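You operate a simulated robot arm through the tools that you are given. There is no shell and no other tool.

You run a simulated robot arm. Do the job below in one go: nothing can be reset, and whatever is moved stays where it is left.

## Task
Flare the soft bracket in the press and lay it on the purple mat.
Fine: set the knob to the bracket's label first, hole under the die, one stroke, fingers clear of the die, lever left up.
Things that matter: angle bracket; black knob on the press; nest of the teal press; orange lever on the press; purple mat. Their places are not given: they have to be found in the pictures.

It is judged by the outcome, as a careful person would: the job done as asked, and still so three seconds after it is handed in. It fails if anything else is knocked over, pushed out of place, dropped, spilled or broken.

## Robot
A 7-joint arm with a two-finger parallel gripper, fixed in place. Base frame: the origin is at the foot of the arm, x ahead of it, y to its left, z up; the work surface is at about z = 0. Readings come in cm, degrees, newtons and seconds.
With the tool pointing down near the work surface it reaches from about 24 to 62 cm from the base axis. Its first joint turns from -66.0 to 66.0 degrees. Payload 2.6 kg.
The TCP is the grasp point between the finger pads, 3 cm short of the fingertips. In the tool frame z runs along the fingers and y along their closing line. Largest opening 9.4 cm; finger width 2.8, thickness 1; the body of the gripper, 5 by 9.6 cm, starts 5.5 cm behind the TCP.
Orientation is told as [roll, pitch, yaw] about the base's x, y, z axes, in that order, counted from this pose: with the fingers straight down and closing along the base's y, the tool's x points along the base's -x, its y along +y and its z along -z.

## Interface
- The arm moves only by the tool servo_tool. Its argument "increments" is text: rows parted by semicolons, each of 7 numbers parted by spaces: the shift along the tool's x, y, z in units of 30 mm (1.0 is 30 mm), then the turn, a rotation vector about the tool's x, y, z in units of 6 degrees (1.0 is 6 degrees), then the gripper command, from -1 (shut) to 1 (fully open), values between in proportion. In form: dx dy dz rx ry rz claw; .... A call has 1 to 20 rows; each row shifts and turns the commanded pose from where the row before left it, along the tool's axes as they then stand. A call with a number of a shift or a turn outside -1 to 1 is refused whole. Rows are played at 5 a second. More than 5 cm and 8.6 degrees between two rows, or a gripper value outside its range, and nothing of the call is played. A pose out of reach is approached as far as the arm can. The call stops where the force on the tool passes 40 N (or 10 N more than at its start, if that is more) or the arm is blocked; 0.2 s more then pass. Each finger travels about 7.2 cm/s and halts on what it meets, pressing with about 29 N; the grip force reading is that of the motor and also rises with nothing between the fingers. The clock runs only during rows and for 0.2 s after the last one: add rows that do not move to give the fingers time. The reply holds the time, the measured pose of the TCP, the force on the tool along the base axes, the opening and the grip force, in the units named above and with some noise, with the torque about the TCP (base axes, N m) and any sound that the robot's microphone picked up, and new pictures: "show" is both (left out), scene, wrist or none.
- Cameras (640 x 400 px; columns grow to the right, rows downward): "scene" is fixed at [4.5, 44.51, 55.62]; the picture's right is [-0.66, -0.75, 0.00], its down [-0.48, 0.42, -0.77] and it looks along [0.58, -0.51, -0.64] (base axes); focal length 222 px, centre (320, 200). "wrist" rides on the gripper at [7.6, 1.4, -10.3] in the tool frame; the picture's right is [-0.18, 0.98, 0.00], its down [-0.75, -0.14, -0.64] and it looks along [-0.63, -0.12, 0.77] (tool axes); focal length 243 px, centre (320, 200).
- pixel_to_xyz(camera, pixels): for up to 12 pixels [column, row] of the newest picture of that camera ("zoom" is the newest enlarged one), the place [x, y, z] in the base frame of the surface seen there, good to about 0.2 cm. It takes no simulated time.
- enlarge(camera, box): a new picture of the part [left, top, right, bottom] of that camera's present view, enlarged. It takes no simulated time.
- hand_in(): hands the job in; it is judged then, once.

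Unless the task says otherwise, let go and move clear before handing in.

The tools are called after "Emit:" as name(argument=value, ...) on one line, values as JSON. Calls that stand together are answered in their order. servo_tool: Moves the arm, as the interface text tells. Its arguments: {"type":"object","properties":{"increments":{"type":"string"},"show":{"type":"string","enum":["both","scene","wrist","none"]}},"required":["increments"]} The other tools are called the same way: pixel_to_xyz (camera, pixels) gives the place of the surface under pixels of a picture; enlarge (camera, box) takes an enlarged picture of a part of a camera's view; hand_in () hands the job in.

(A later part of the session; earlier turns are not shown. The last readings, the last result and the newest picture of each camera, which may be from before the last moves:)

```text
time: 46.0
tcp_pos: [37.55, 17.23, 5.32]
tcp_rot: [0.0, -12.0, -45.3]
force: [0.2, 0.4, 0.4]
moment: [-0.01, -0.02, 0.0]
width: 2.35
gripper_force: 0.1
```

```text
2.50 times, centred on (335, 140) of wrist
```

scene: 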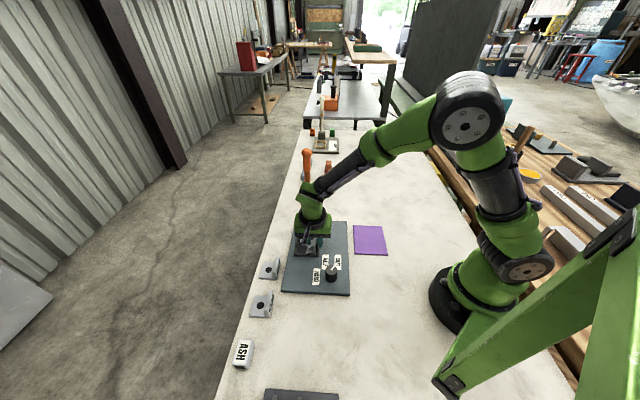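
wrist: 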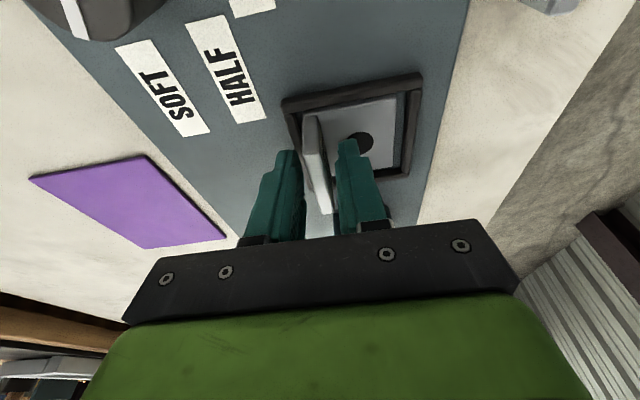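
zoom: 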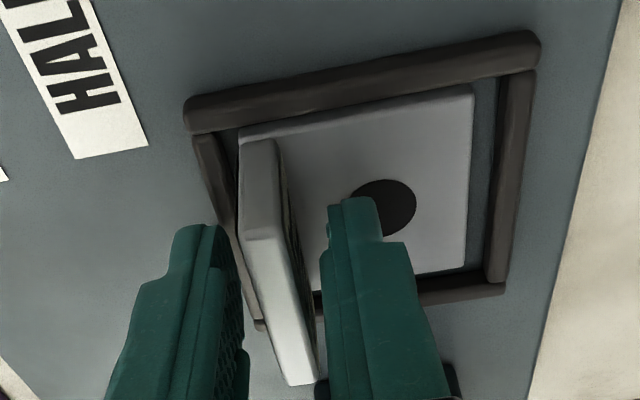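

Released; the bracket stands in the nest. I'll retreat along the tool axis about 9 cm and then inspect hole versus nest.

Emit:
servo_tool(increments="0 0 -0.25 0 0 0 -0.5; 0 0 -0.5 0 0 0 -0.5; 0 0 -0.75 0 0 0 -0.4; 0 0 -0.75 0 0 0 -0.36; 0 0 -0.75 0 0 0 -0.36; 0 0 0 0 0 0 -0.36")

Emit:
enlarge(camera="wrist", box=[270, 20, 430, 150])

Emit:
enlarge(camera="scene", box=[280, 215, 340, 265])

```text
time: 47.4
tcp_pos: [36.25, 18.5, 14.21]
tcp_rot: [0.1, -12.0, -45.2]
force: [-0.3, -0.1, -0.7]
moment: [-0.01, -0.01, 0.01]
width: 3.0
gripper_force: 0.1
```

scene: 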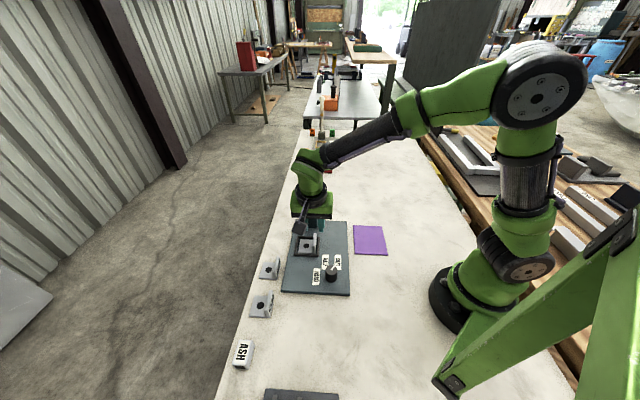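
wrist: 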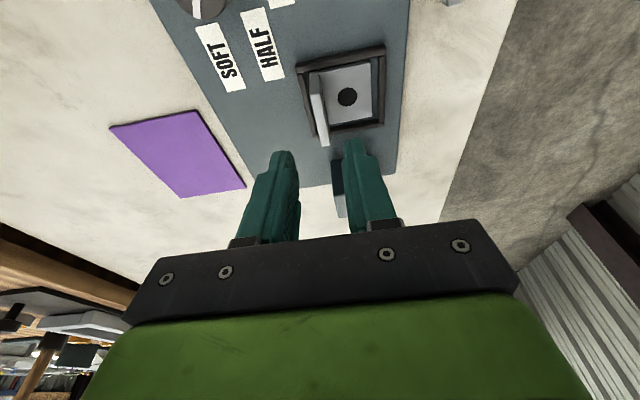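

```text
3.08 times, centred on (350, 85) of wrist
```

zoom: 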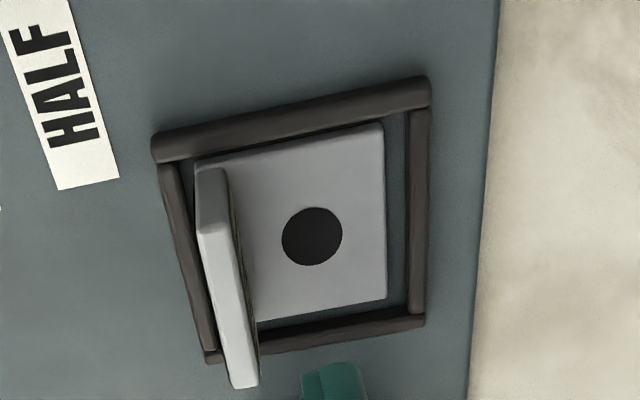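

```text
8.00 times, centred on (310, 240) of scene
```

zoom: 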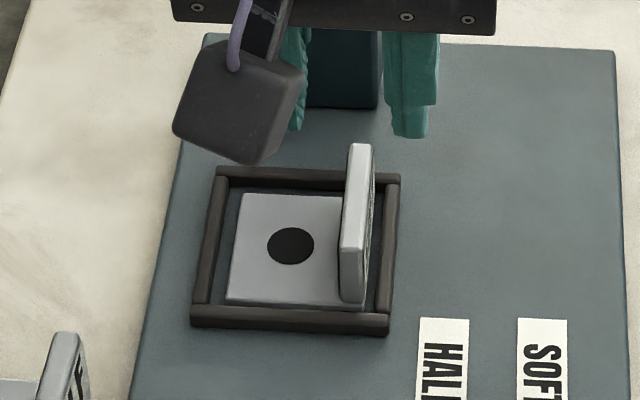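

The bracket sits in the nest, flange on the right. I'll measure the hole position in both views.

Emit:
pixel_to_xyz(camera="zoom", pixels=[[290, 246], [290, 228], [290, 263], [268, 246], [313, 246], [240, 195], [228, 300], [290, 178], [290, 320], [206, 250], [390, 250], [300, 95]])

Emit:
enlarge(camera="wrist", box=[270, 20, 430, 150])

Emit:
pixel_to_xyz(camera="zoom", pixels=[[312, 236], [312, 208], [312, 264], [283, 236], [341, 236], [384, 200], [386, 270], [418, 200], [300, 118], [320, 335], [190, 260], [290, 140]])

```text
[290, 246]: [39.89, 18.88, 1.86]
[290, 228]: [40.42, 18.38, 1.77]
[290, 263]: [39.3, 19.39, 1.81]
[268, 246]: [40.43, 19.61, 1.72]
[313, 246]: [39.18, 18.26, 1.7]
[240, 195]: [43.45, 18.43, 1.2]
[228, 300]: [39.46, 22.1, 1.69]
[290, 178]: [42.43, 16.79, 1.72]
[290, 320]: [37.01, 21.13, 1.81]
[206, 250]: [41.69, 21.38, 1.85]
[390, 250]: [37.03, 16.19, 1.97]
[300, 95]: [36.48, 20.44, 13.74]
```

```text
3.08 times, centred on (350, 85) of wrist
```

zoom: 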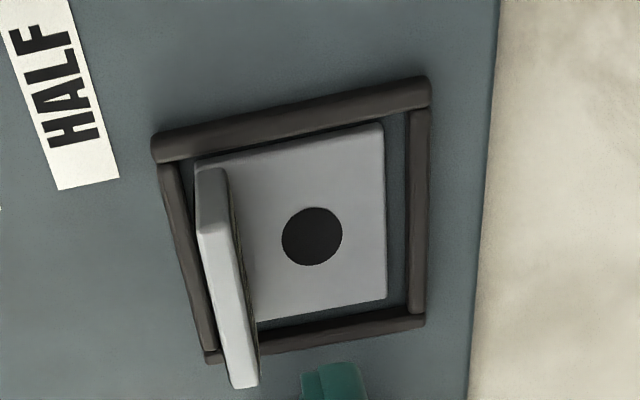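

```text
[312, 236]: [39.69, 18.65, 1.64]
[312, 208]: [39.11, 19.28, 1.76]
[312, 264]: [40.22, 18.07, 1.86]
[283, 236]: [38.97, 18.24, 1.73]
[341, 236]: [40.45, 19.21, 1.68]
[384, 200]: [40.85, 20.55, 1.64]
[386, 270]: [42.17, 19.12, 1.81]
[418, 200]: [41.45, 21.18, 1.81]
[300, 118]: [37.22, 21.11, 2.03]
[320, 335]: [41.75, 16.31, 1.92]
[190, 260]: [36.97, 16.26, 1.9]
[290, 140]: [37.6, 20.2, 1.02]
```

Hole is at about (39.76,18.8), in the lever plane and nest centre. Now I'll rise well clear to see the lever unobstructed.

Emit:
servo_tool(increments="-0.1 0 -0.5 0 0 0 -0.2; -0.185 0 -0.87 0 0 0 0; -0.185 0 -0.87 0 0 0 0; -0.185 0 -0.87 0 0 0 0; -0.185 0 -0.87 0 0 0 0; -0.185 0 -0.87 0 0 0 0; -0.185 0 -0.87 0 0 0 0; -0.185 0 -0.87 0 0 0 0; -0.185 0 -0.87 0 0 0 0; 0 0 0 0 0 0 0")

Emit:
enlarge(camera="scene", box=[270, 140, 350, 265])

Emit:
enlarge(camera="wrist", box=[250, 60, 430, 260])

```text
time: 49.6
tcp_pos: [36.29, 18.6, 36.96]
tcp_rot: [0.1, -12.0, -45.3]
force: [-0.3, 0.4, -0.4]
moment: [-0.01, -0.01, 0.0]
width: 4.69
gripper_force: 0.1
```

scene: 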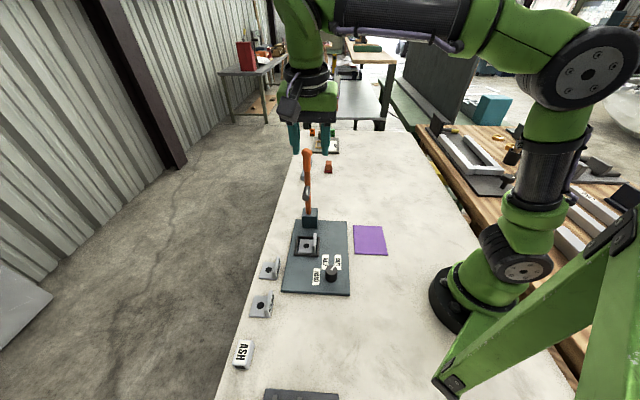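
wrist: 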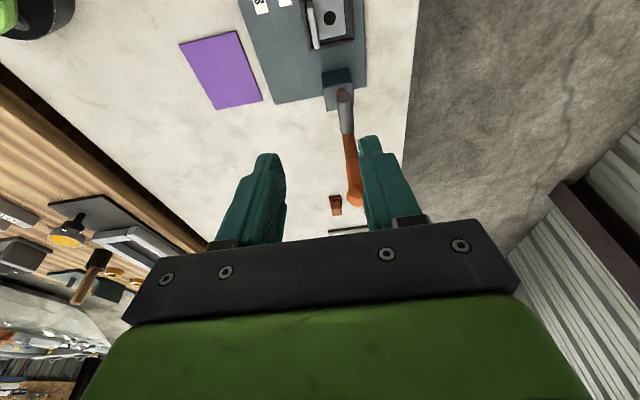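

```text
3.20 times, centred on (310, 202) of scene
```

zoom: 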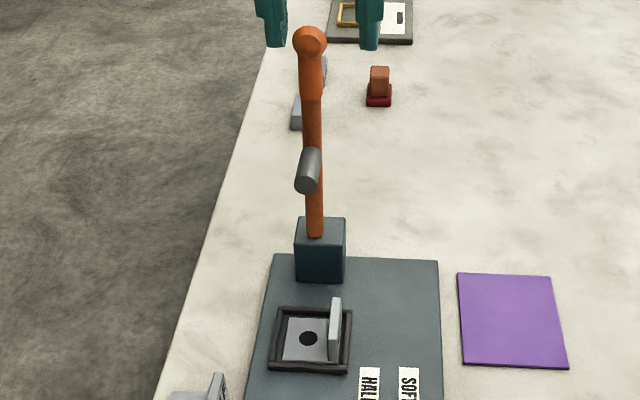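

```text
2.00 times, centred on (340, 160) of wrist
```

zoom: 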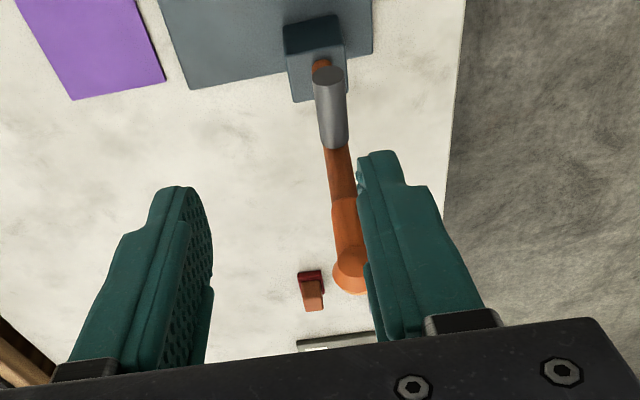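

Both views now show the lever and die. I'll measure the die tip, lever axis and ball.

Emit:
pixel_to_xyz(camera="zoom", pixels=[[328, 76], [314, 78], [342, 76], [328, 68], [335, 130], [340, 165], [345, 220], [350, 270], [350, 285], [318, 40], [290, 55], [340, 48]])

Emit:
enlarge(camera="scene", box=[285, 140, 335, 215])

```text
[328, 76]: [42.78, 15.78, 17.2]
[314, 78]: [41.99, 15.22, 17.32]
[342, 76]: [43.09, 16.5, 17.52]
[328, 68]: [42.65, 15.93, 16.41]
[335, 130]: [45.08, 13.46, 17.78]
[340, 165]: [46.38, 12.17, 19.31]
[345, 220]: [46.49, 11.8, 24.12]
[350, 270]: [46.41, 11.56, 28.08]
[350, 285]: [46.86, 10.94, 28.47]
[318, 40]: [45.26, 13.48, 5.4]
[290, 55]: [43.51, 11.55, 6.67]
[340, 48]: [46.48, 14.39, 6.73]
```

```text
5.33 times, centred on (310, 178) of scene
```

zoom: 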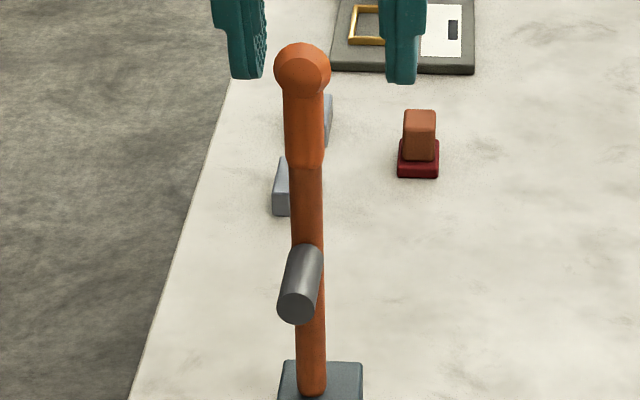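

Die plane u' ≈ 41.35 agrees with the hole (41.4); lever pivot ≈ z 7.4, ball centre ≈ (47.2,11.1,27.0). I'll move above the ball with fingers at 6 cm.

Emit:
servo_tool(increments="-0.702 0.14 0.176 0 0 0 0.28; -0.702 0.14 0.176 0 0 0 0.28; -0.702 0.14 0.176 0 0 0 0.28; -0.702 0.14 0.176 0 0 0 0.28; -0.702 0.14 0.176 0 0 0 0.28; -0.702 0.14 0.176 0 0 0 0.28; 0 0 0 0 0 0 0.28")

Emit:
enlarge(camera="wrist", box=[230, 60, 410, 220])

Emit:
enlarge(camera="scene", box=[260, 100, 360, 220])

```text
time: 51.2
tcp_pos: [47.28, 11.01, 36.45]
tcp_rot: [0.0, -11.9, -45.1]
force: [-0.3, 0.7, -0.8]
moment: [0.0, 0.02, 0.01]
width: 6.05
gripper_force: 0.1
```

scene: 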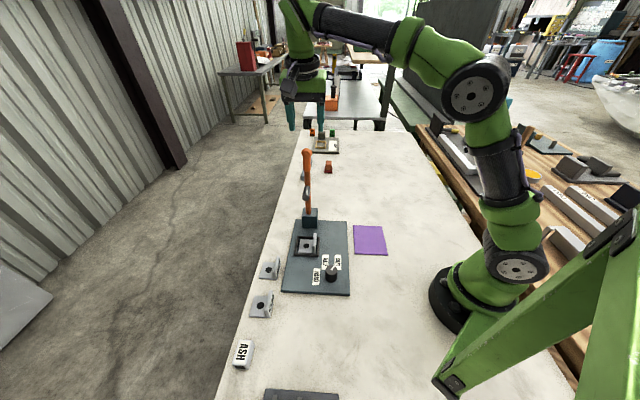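
wrist: 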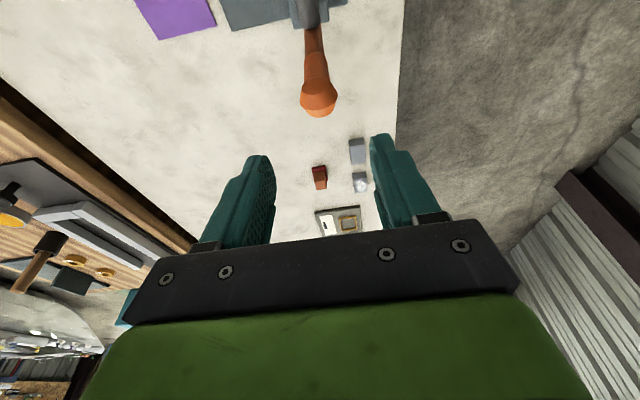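

```text
2.50 times, centred on (320, 140) of wrist
```

zoom: 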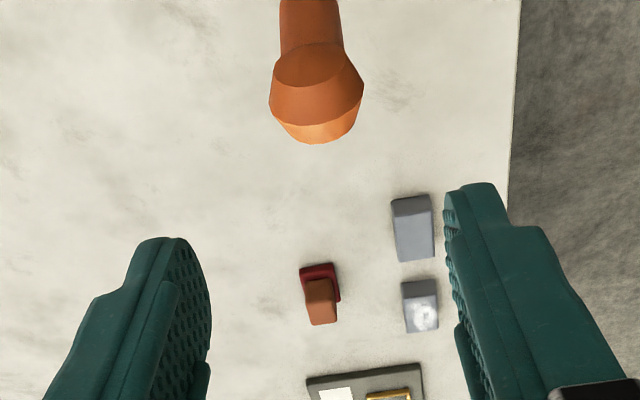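

```text
3.33 times, centred on (310, 160) of scene
```

zoom: 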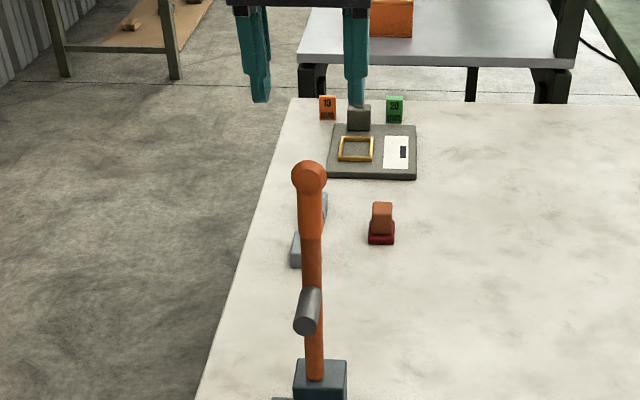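

The ball (wrist (319,97)) is right below the TCP, 0.25 cm to the +y side. I'll descend around it to z≈27.

Emit:
servo_tool(increments="0.13 0.08 0.613 0 0 0 0.28; 0.13 0 0.613 0 0 0 0.28; 0.13 0 0.613 0 0 0 0.28; 0.13 0 0.613 0 0 0 0.28; 0.13 0 0.613 0 0 0 0.28; 0 0 0 0 0 0 0.28; 0 0 0 0 0 0 0.28")

Emit:
enlarge(camera="wrist", box=[230, 90, 410, 250])

Emit:
enlarge(camera="scene", box=[260, 100, 360, 220])

```text
time: 52.8
tcp_pos: [47.23, 11.25, 27.21]
tcp_rot: [0.0, -12.0, -45.4]
force: [-0.3, -0.5, 0.2]
moment: [0.0, 0.02, 0.02]
width: 6.01
gripper_force: 0.0
```

scene: 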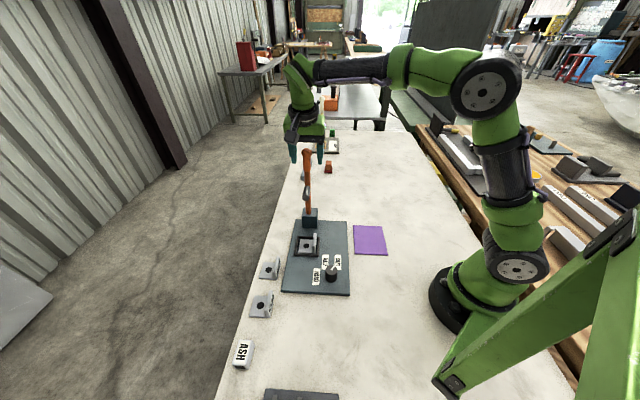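
wrist: 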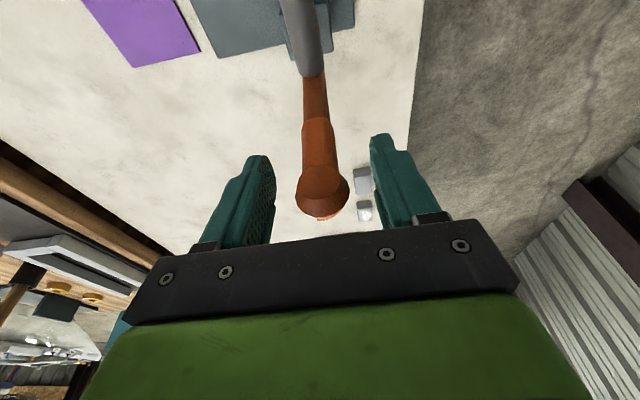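

```text
2.50 times, centred on (320, 170) of wrist
```

zoom: 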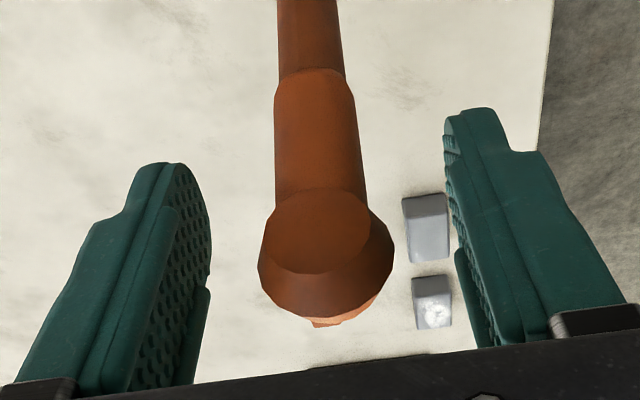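

```text
3.33 times, centred on (310, 160) of scene
```

zoom: 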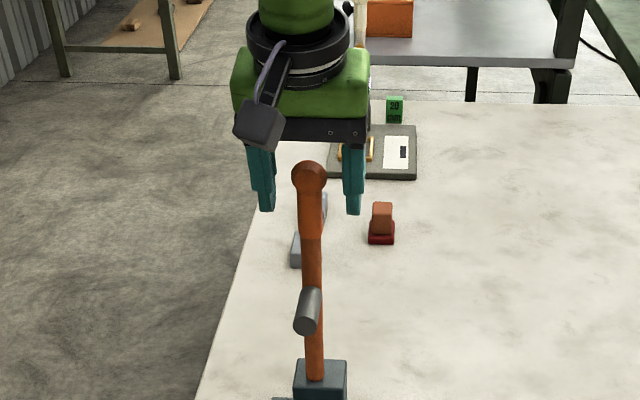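

The ball is between the pads right at the TCP point (wrist (322,192)). I'll close on it.

Emit:
servo_tool(increments="0 0 0 0 0 0 0; 0 0 0 0 0 0 -0.3; 0 0 0 0 0 0 -0.6; 0 0 0 0 0 0 -1; 0 0 0 0 0 0 -1; 0 0 0 0 0 0 -1")

Emit:
enlarge(camera="wrist", box=[230, 90, 410, 250])

```text
time: 54.2
tcp_pos: [47.32, 11.33, 27.04]
tcp_rot: [0.0, -12.0, -45.2]
force: [9.6, 7.3, -2.2]
moment: [-0.3, -0.29, 0.12]
width: 2.21
gripper_force: 45.2
```

scene: 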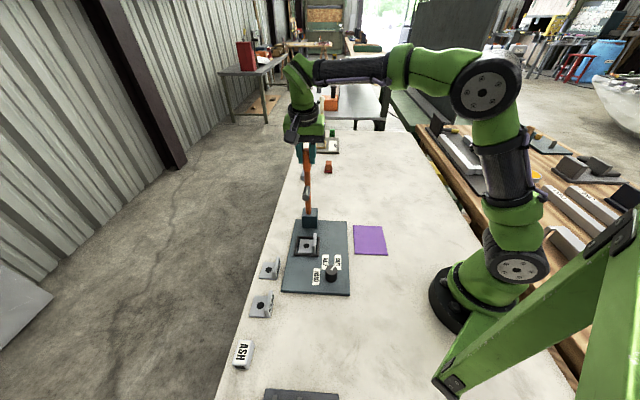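
wrist: 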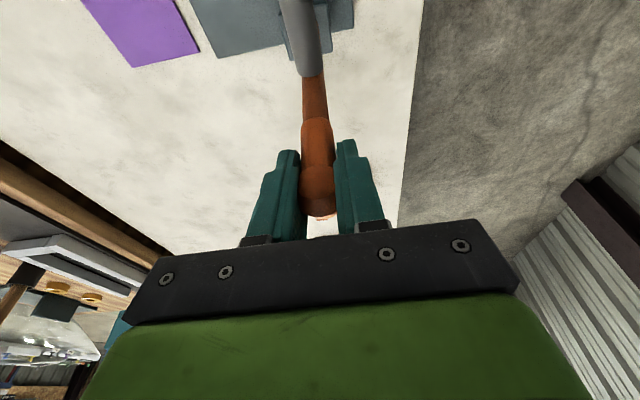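

```text
2.50 times, centred on (320, 170) of wrist
```

zoom: 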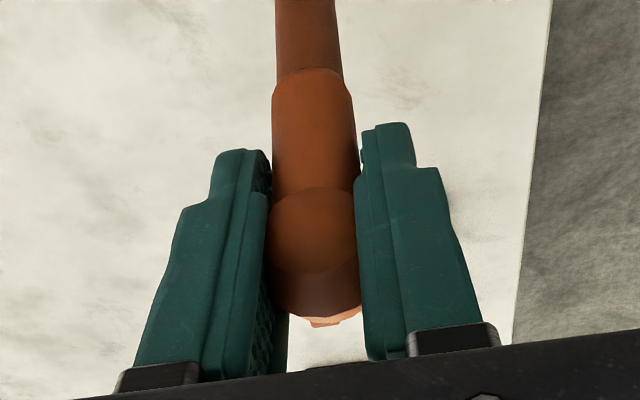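

The ball is gripped (width 2.21). I'll pull along the lever's arc for a first 15° and check that the lever follows and the load is modest.

Emit:
servo_tool(increments="0 0.04 0 0 0 0 -1; 0.331 0 -0.09 0 0 0 -1; 0.336 0 -0.073 0 0 0 -1; 0.339 0 -0.055 0 0 0 -1; 0.342 0 -0.037 0 0 0 -1; 0.343 0 -0.019 0 0 0 -1; 0 0 0 0 0 0 -1")

Emit:
enlarge(camera="scene", box=[260, 130, 360, 260])

```text
time: 55.8
tcp_pos: [43.69, 14.91, 26.95]
tcp_rot: [0.1, -12.0, -45.5]
force: [-18.3, -20.9, 19.1]
moment: [-0.77, -0.86, -0.29]
width: 2.21
gripper_force: 44.8
```

scene: 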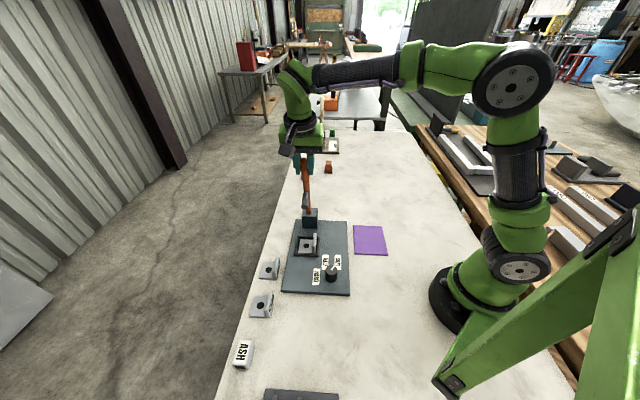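
wrist: 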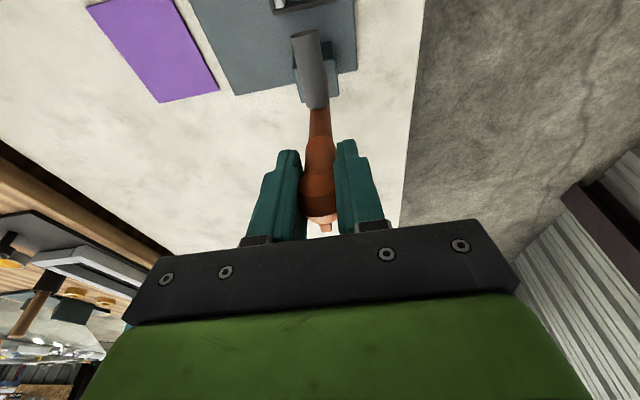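

```text
3.08 times, centred on (310, 195) of scene
```

zoom: 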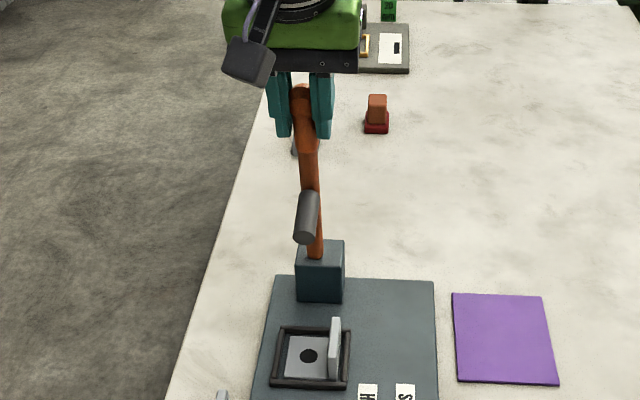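

The lever follows to about 10°. There's a side load of -28 N along the closing axis and 19 N vertical; I'll trim the position slightly to relieve it.

Emit:
servo_tool(increments="-0.005 -0.027 -0.03 0 0 0 -1; 0 0 0 0 0 0 -1", show="none")

```text
time: 56.4
tcp_pos: [43.5, 14.84, 27.01]
tcp_rot: [0.0, -12.0, -45.2]
force: [-16.4, -19.9, 12.1]
moment: [-0.6, -0.72, -0.25]
width: 2.2
gripper_force: 44.9
```

Side load is still -26 N along the closing line, so the lever plane lies a bit toward -y of the tool. I'll trim another 2 mm.

Emit:
servo_tool(increments="-0.003 -0.067 -0.015 0 0 0 -1; 0 0 0 0 0 0 -1; 0 0 0 0 0 0 -1", show="none")

```text
time: 57.2
tcp_pos: [43.59, 14.89, 26.92]
tcp_rot: [0.2, -12.0, -45.0]
force: [15.6, 4.3, -3.8]
moment: [-0.96, -0.84, 0.15]
width: 2.2
gripper_force: 44.9
```

Forces are now small (+14 N lateral). The lever plane is about 1.5° off my tool axis, so I'll add a small lateral drift and continue the arc to about 25°.

Emit:
servo_tool(increments="0.344 0.01 -0.001 0 0 0 -1; 0.343 -0.009 0.017 0 0 0 -1; 0.342 -0.009 0.035 0 0 0 -1; 0.340 -0.009 0.053 0 0 0 -1; 0.337 -0.009 0.07 0 0 0 -1; 0 0 0 0 0 0 -1", show="scene")

```text
time: 58.6
tcp_pos: [40.12, 18.35, 25.68]
tcp_rot: [0.5, -12.2, -45.1]
force: [20.2, 15.3, 7.5]
moment: [-1.0, -0.89, 0.22]
width: 2.18
gripper_force: 44.6
```

scene: 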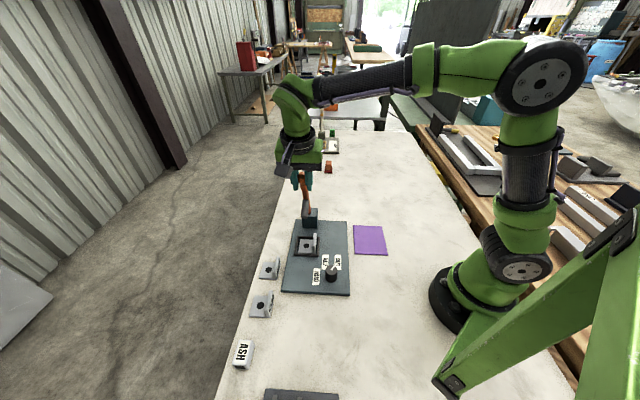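

The lever moves well (now about 22–25°). Actual z is higher than my circle predicts, so I'll measure the lever and die in this pose to refine the pivot.

Emit:
enlarge(camera="scene", box=[280, 160, 340, 265])

```text
3.81 times, centred on (310, 212) of scene
```

zoom: 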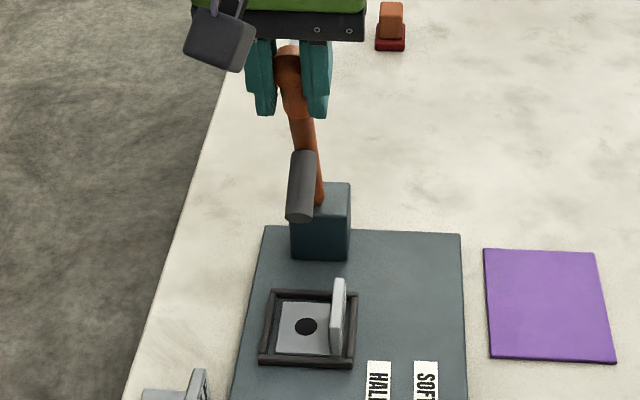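

Emit:
pixel_to_xyz(camera="zoom", pixels=[[288, 70], [292, 85], [295, 105], [302, 130], [308, 148], [317, 180], [318, 192], [319, 200], [298, 218], [300, 190], [302, 160], [303, 155]])

```text
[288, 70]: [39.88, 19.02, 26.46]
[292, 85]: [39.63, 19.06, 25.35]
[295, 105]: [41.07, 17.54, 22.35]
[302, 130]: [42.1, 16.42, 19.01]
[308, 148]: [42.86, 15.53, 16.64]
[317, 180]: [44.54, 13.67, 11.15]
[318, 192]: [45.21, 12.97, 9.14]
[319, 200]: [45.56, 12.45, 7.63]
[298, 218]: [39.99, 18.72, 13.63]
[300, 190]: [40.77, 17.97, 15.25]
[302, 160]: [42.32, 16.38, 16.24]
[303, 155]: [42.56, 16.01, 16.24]
```

The lever is at 25° as predicted (pivot z≈7.6), and the die tip follows the expected path. I'll trim +1.2 mm laterally and continue to about 40°.

Emit:
servo_tool(increments="0.334 0.04 0.086 0 0 0 -1; 0.329 0 0.103 0 0 0 -1; 0.323 0 0.12 0 0 0 -1; 0.317 0 0.137 0 0 0 -1; 0.308 0 0.153 0 0 0 -1; 0 0 0 0 0 0 -1", show="scene")

```text
time: 60.0
tcp_pos: [37.22, 21.36, 22.61]
tcp_rot: [0.2, -12.0, -45.3]
force: [6.4, 5.1, 8.5]
moment: [-0.99, -0.94, 0.06]
width: 2.22
gripper_force: 45.7
```

scene: 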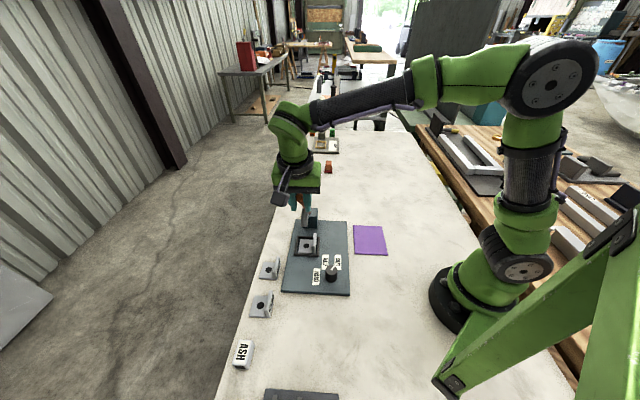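

On track, loads under 10 N. I'll continue to about 55° and check the die against the hole.

Emit:
servo_tool(increments="0.3 0.01 0.172 0 0 0 -1; 0.291 0 0.188 0 0 0 -1; 0.281 0 0.203 0 0 0 -1; 0.27 0 0.218 0 0 0 -1; 0.258 0 0.231 0 0 0 -1; 0 0 0 0 0 0 -1")

Emit:
enlarge(camera="scene", box=[280, 170, 340, 265])

Emit:
enlarge(camera="wrist", box=[250, 80, 410, 240])

```text
time: 61.4
tcp_pos: [34.62, 23.86, 18.86]
tcp_rot: [-0.1, -11.9, -45.4]
force: [-14.0, -11.0, 9.0]
moment: [-0.75, -1.12, -0.2]
width: 2.23
gripper_force: 45.1
```

scene: 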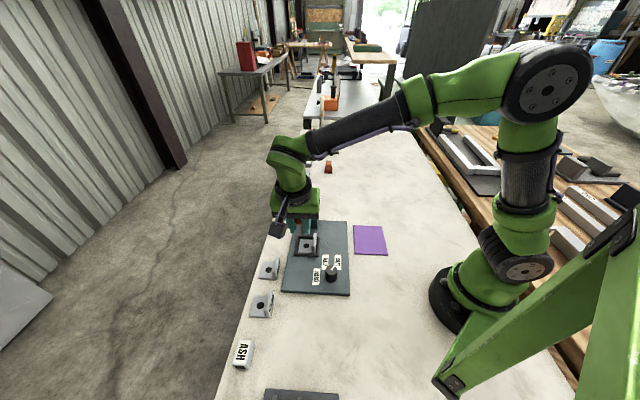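
wrist: 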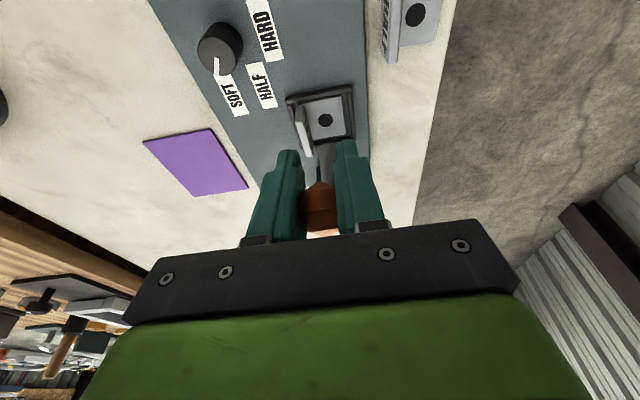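

```text
4.21 times, centred on (310, 218) of scene
```

zoom: 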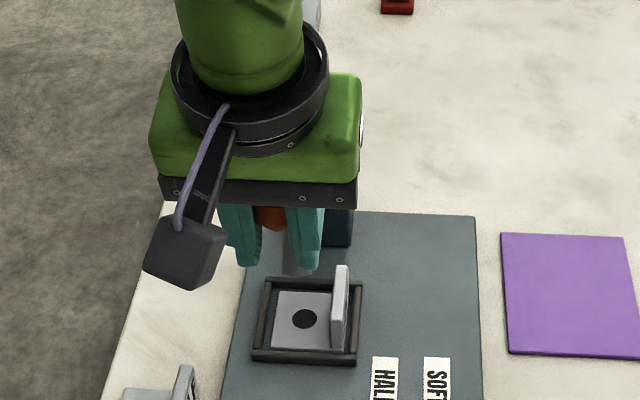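

```text
2.50 times, centred on (330, 160) of wrist
```

zoom: 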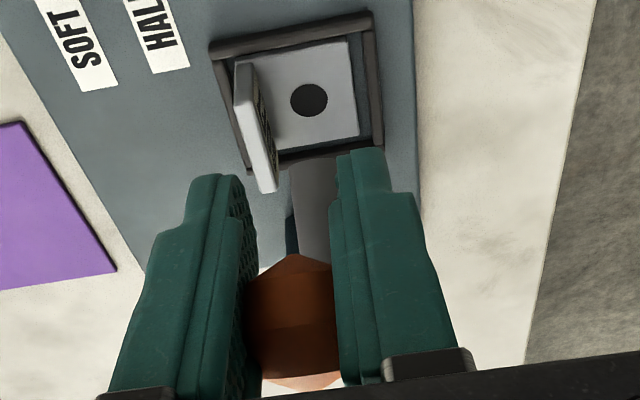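

The die (wrist zoom (312,200)) is descending toward the hole at zoom (309,100). I'll measure its alignment.

Emit:
pixel_to_xyz(camera="zoom", pixels=[[312, 165], [312, 180], [312, 200], [297, 180], [330, 180], [318, 230], [309, 100], [309, 84], [309, 116], [291, 100], [327, 100], [290, 290]])

```text
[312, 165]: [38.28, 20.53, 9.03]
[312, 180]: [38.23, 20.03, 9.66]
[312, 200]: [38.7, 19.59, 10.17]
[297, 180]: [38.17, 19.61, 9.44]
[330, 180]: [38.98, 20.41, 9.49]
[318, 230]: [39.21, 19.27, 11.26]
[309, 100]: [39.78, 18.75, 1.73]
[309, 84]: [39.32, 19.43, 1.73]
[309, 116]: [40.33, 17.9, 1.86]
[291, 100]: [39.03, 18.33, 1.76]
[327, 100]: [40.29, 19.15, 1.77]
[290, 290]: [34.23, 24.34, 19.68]
```

Die and hole agree in the lateral direction within 0.1 cm (both u'≈41.4). I'll trim and continue to about 70°.

Emit:
servo_tool(increments="0.246 -0.025 0.244 0 0 0 -1; 0.233 0 0.257 0 0 0 -1; 0.219 0 0.269 0 0 0 -1; 0.204 0 0.279 0 0 0 -1; 0.189 0 0.29 0 0 0 -1; 0 0 0 0 0 0 -1")

Emit:
enlarge(camera="scene", box=[280, 190, 340, 265])

Emit:
enlarge(camera="wrist", box=[250, 80, 410, 240])

```text
time: 62.8
tcp_pos: [32.94, 25.69, 14.1]
tcp_rot: [0.0, -12.0, -45.3]
force: [-11.1, -5.8, 7.4]
moment: [-0.83, -1.1, -0.12]
width: 2.18
gripper_force: 44.9
```

scene: 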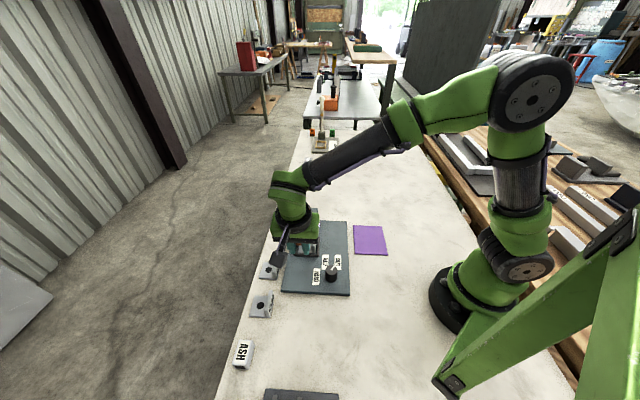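
wrist: 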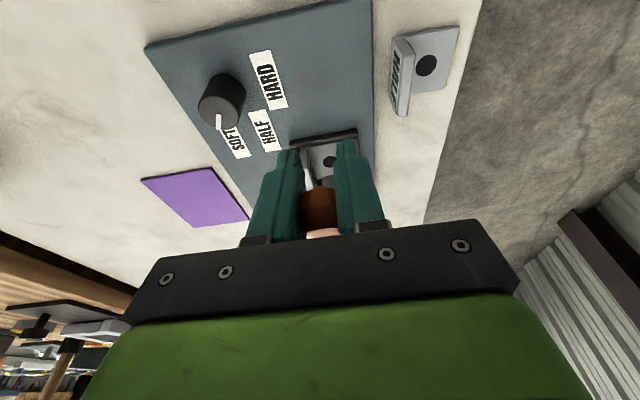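

```text
5.33 times, centred on (310, 228) of scene
```

zoom: 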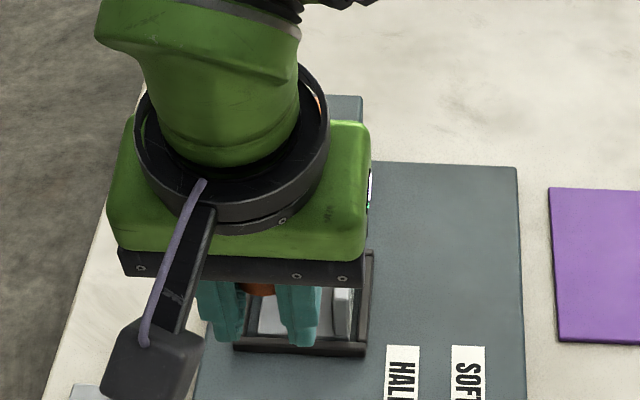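

```text
2.50 times, centred on (330, 160) of wrist
```

zoom: 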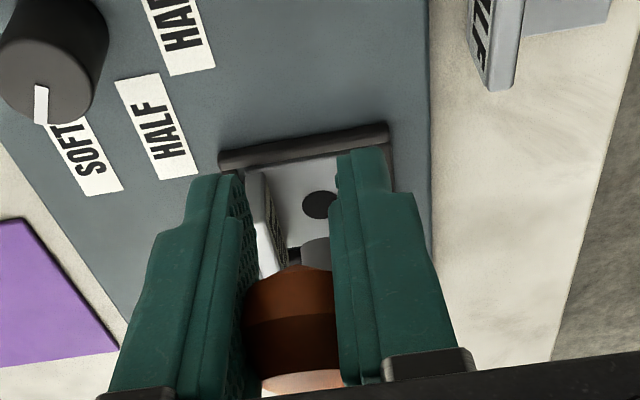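

At about 71°, loads are still small. I'll continue to about 80°.

Emit:
servo_tool(increments="0.174 -0.015 0.3 0 0 0 -1; 0.158 0 0.308 0 0 0 -1; 0.142 0 0.316 0 0 0 -1; 0 0 0 0 0 0 -1")

Emit:
enlarge(camera="wrist", box=[250, 80, 410, 240])

```text
time: 63.8
tcp_pos: [32.28, 26.06, 11.09]
tcp_rot: [0.2, -11.9, -45.2]
force: [-12.7, 5.7, 8.2]
moment: [-0.9, -0.94, -0.05]
width: 2.2
gripper_force: 45.1
```

scene: 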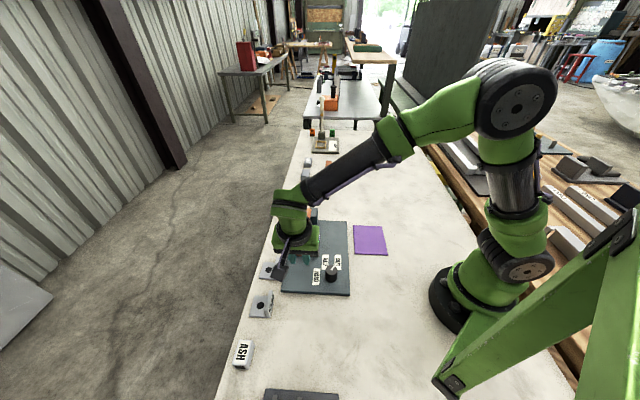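
wrist: 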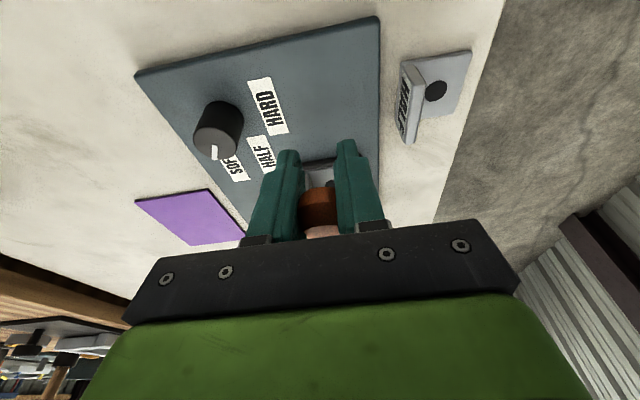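

```text
2.50 times, centred on (330, 160) of wrist
```

zoom: 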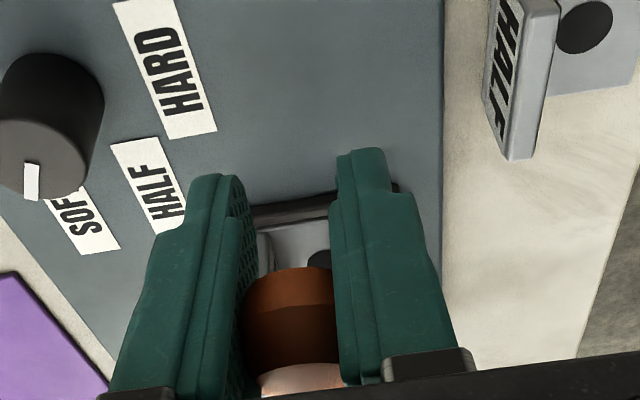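

At about 80°. The die is nearly at the foot; I'll continue in small steps and watch the force.

Emit:
servo_tool(increments="0.125 0 0.323 0 0 0 -1; 0.054 0 0.165 0 0 0 -1; 0 0 0 0 0 0 -1", show="scene")

```text
time: 64.6
tcp_pos: [32.14, 26.24, 9.52]
tcp_rot: [0.0, -12.1, -45.3]
force: [-10.6, 3.6, 6.9]
moment: [-0.87, -0.98, -0.05]
width: 2.18
gripper_force: 45.3
```

scene: 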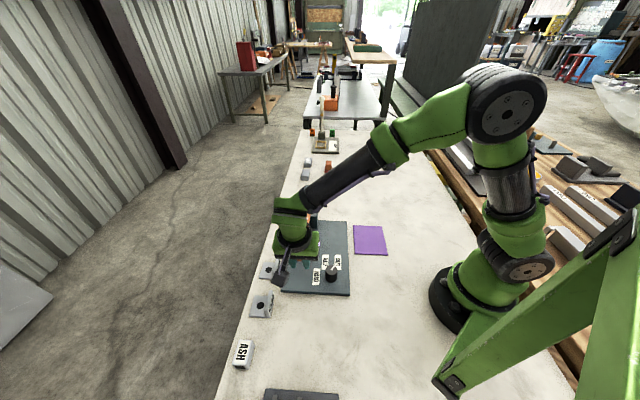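

At about 84°, no extra force yet. Continuing in 0.5 cm steps.

Emit:
servo_tool(increments="0.048 0 0.165 0 0 0 -1; 0.043 0 0.167 0 0 0 -1; 0 0 0 0 0 0 -1", show="none")

```text
time: 65.4
tcp_pos: [32.13, 26.34, 8.73]
tcp_rot: [0.1, -11.9, -45.2]
force: [-11.2, 3.5, 7.0]
moment: [-0.89, -1.03, -0.03]
width: 2.2
gripper_force: 44.9
```

Emit:
servo_tool(increments="0.04 0 0.167 0 0 0 -1; 0.036 0 0.168 0 0 0 -1; 0 0 0 0 0 0 -1", show="none")

```text
time: 66.2
tcp_pos: [32.17, 26.33, 7.63]
tcp_rot: [0.0, -12.0, -45.3]
force: [-11.6, 5.0, 6.9]
moment: [-0.99, -1.11, -0.03]
width: 2.19
gripper_force: 44.9
```

At about 90° with no resistance change yet. I'll look at the die.

Emit:
servo_tool(increments="0 0 0 0 0 0 -1")

Emit:
enlarge(camera="scene", box=[270, 190, 345, 275])

Emit:
enlarge(camera="wrist", box=[250, 80, 410, 240])

```text
time: 66.6
tcp_pos: [32.17, 26.27, 7.66]
tcp_rot: [0.0, -11.9, -45.3]
force: [-10.0, 3.6, 4.2]
moment: [-0.67, -0.78, -0.01]
width: 2.2
gripper_force: 44.5
```

scene: 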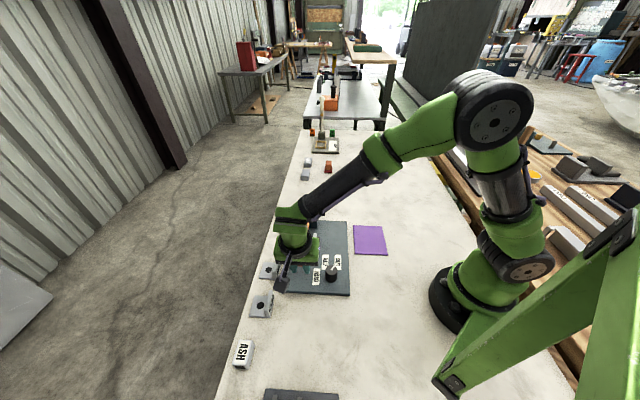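
wrist: 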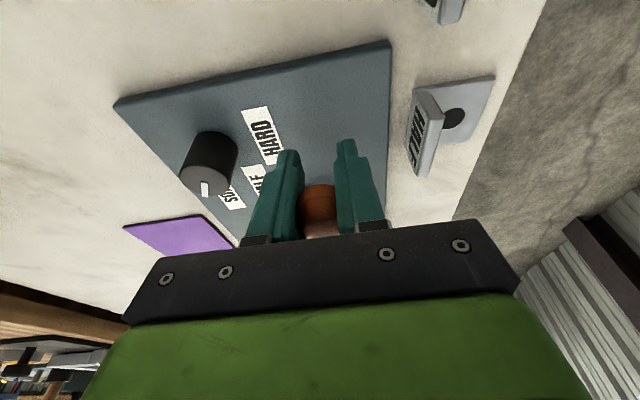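

```text
4.71 times, centred on (308, 232) of scene
```

zoom: 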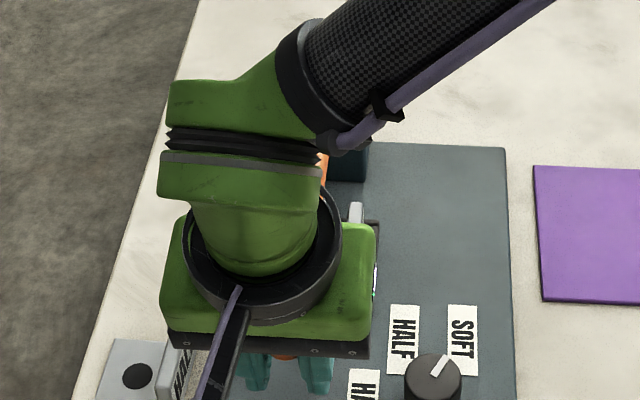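

```text
2.50 times, centred on (330, 160) of wrist
```

zoom: 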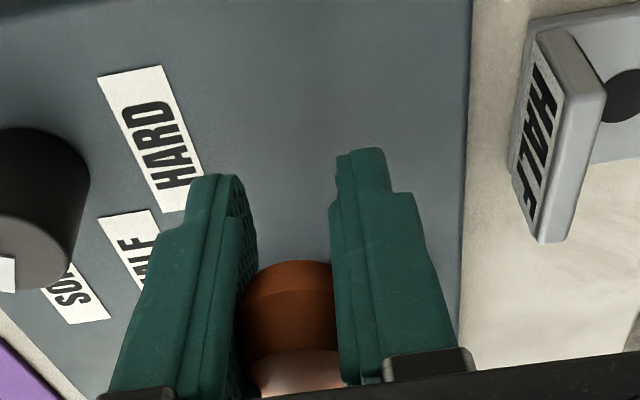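

The ball is at z≈7.7 (about horizontal), no resistance yet. I'll continue down in 3 mm steps, watching the force.

Emit:
servo_tool(increments="0.02 0 0.098 0 0 0 -1; 0.02 0 0.098 0 0 0 -1; 0 0 0 0 0 0 -1", show="none")

```text
time: 67.4
tcp_pos: [32.19, 26.42, 7.01]
tcp_rot: [0.0, -11.9, -45.2]
force: [-14.0, 3.6, 5.2]
moment: [-0.81, -1.01, -0.06]
width: 2.2
gripper_force: 45.4
```

Emit:
servo_tool(increments="0.02 0 0.098 0 0 0 -1; 0 0 0 0 0 0 -1", show="none")

Emit:
servo_tool(increments="0.017 0 0.098 0 0 0 -1; 0 0 0 0 0 0 -1", show="none")

```text
time: 68.0
tcp_pos: [32.2, 26.29, 6.62]
tcp_rot: [0.0, -12.0, -45.3]
force: [-11.6, 1.9, 5.2]
moment: [-0.89, -1.04, -0.07]
width: 2.21
gripper_force: 45.0
```

```text
time: 68.6
tcp_pos: [32.17, 26.32, 6.37]
tcp_rot: [0.2, -12.0, -45.1]
force: [-10.2, 2.7, 4.9]
moment: [-0.96, -1.06, -0.03]
width: 2.21
gripper_force: 45.0
```

Emit:
servo_tool(increments="0.016 0 0.098 0 0 0 -1; 0 0 0 0 0 0 -1", show="none")

Emit:
servo_tool(increments="0.015 0 0.098 0 0 0 -1; 0 0 0 0 0 0 -1")

```text
time: 69.2
tcp_pos: [32.25, 26.3, 6.11]
tcp_rot: [0.3, -11.8, -45.5]
force: [-18.7, -6.0, 33.4]
moment: [-0.17, -0.39, -0.16]
width: 2.2
gripper_force: 44.9
```

```text
time: 69.8
tcp_pos: [32.42, 26.21, 5.85]
tcp_rot: [0.2, -12.1, -45.5]
force: [-12.4, -9.8, 35.7]
moment: [-0.01, -0.3, -0.13]
width: 2.21
gripper_force: 45.0
```

scene: 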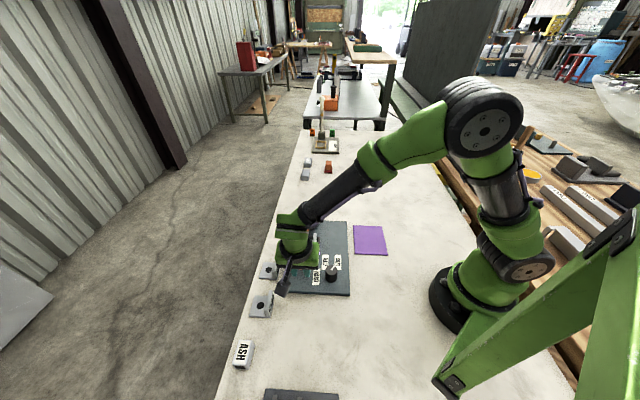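
wrist: 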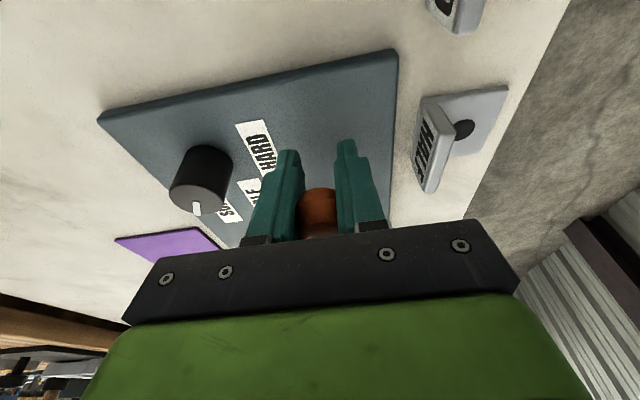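

Resistance has appeared: 33–36 N upward at z≈6, the die is pressing. I'll push a bit further and watch for a sound or a hard stop.

Emit:
servo_tool(increments="0.012 0 0.065 0 0 0 -1; 0 0 0 0 0 0 -1; 0 0 0 0 0 0 -1")

Emit:
enlarge(camera="wrist", box=[250, 80, 410, 240])

```text
time: 70.6
tcp_pos: [32.19, 26.35, 5.64]
tcp_rot: [0.3, -11.9, -45.3]
force: [-3.8, -10.4, 34.1]
moment: [0.04, -0.07, -0.09]
width: 2.18
gripper_force: 44.5
```

scene: 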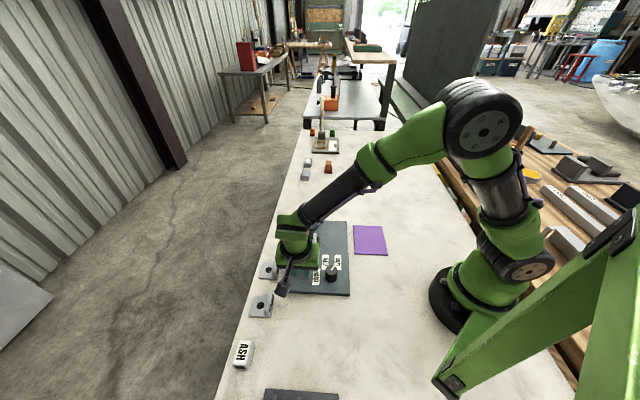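
wrist: 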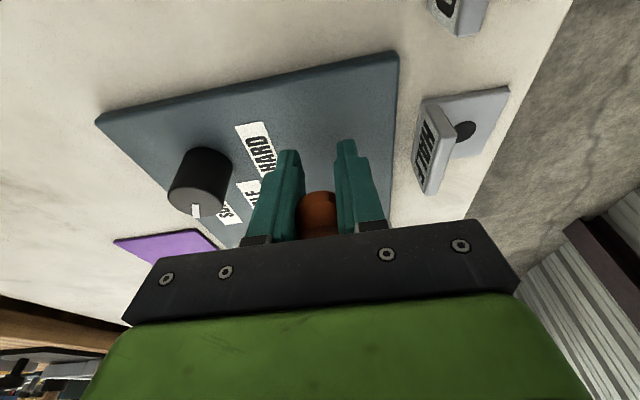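

```text
2.50 times, centred on (330, 160) of wrist
```

zoom: 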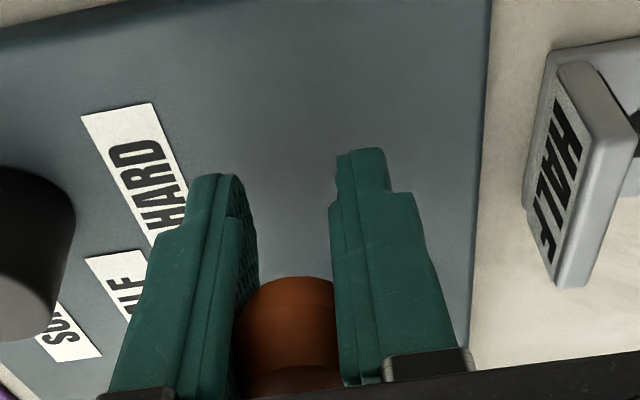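

The force stays at about 34 N while the fingers start to slip down the ball: the lever is at its bottom stop (ball z≈6.1, die tip computed inside the hole). I'll check the ball's actual height.

Emit:
pixel_to_xyz(camera="zoom", pixels=[[285, 290], [285, 310], [285, 330], [290, 350], [290, 375], [310, 330]])

Emit:
enlarge(camera="scene", box=[270, 190, 345, 275])

```text
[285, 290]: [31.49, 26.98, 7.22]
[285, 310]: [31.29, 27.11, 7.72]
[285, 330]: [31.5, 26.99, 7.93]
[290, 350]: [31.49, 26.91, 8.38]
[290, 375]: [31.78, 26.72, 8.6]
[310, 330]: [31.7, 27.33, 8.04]
```

```text
4.71 times, centred on (308, 232) of scene
```

zoom: 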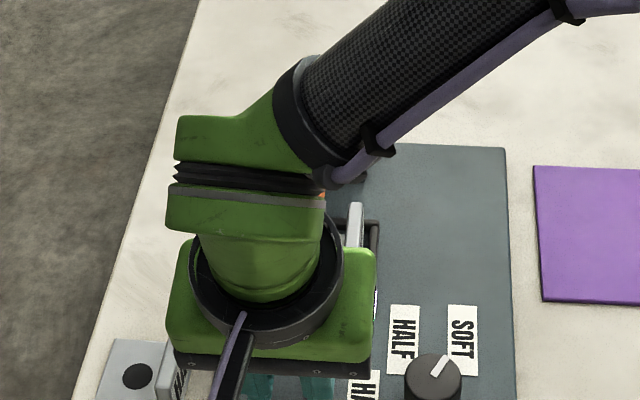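

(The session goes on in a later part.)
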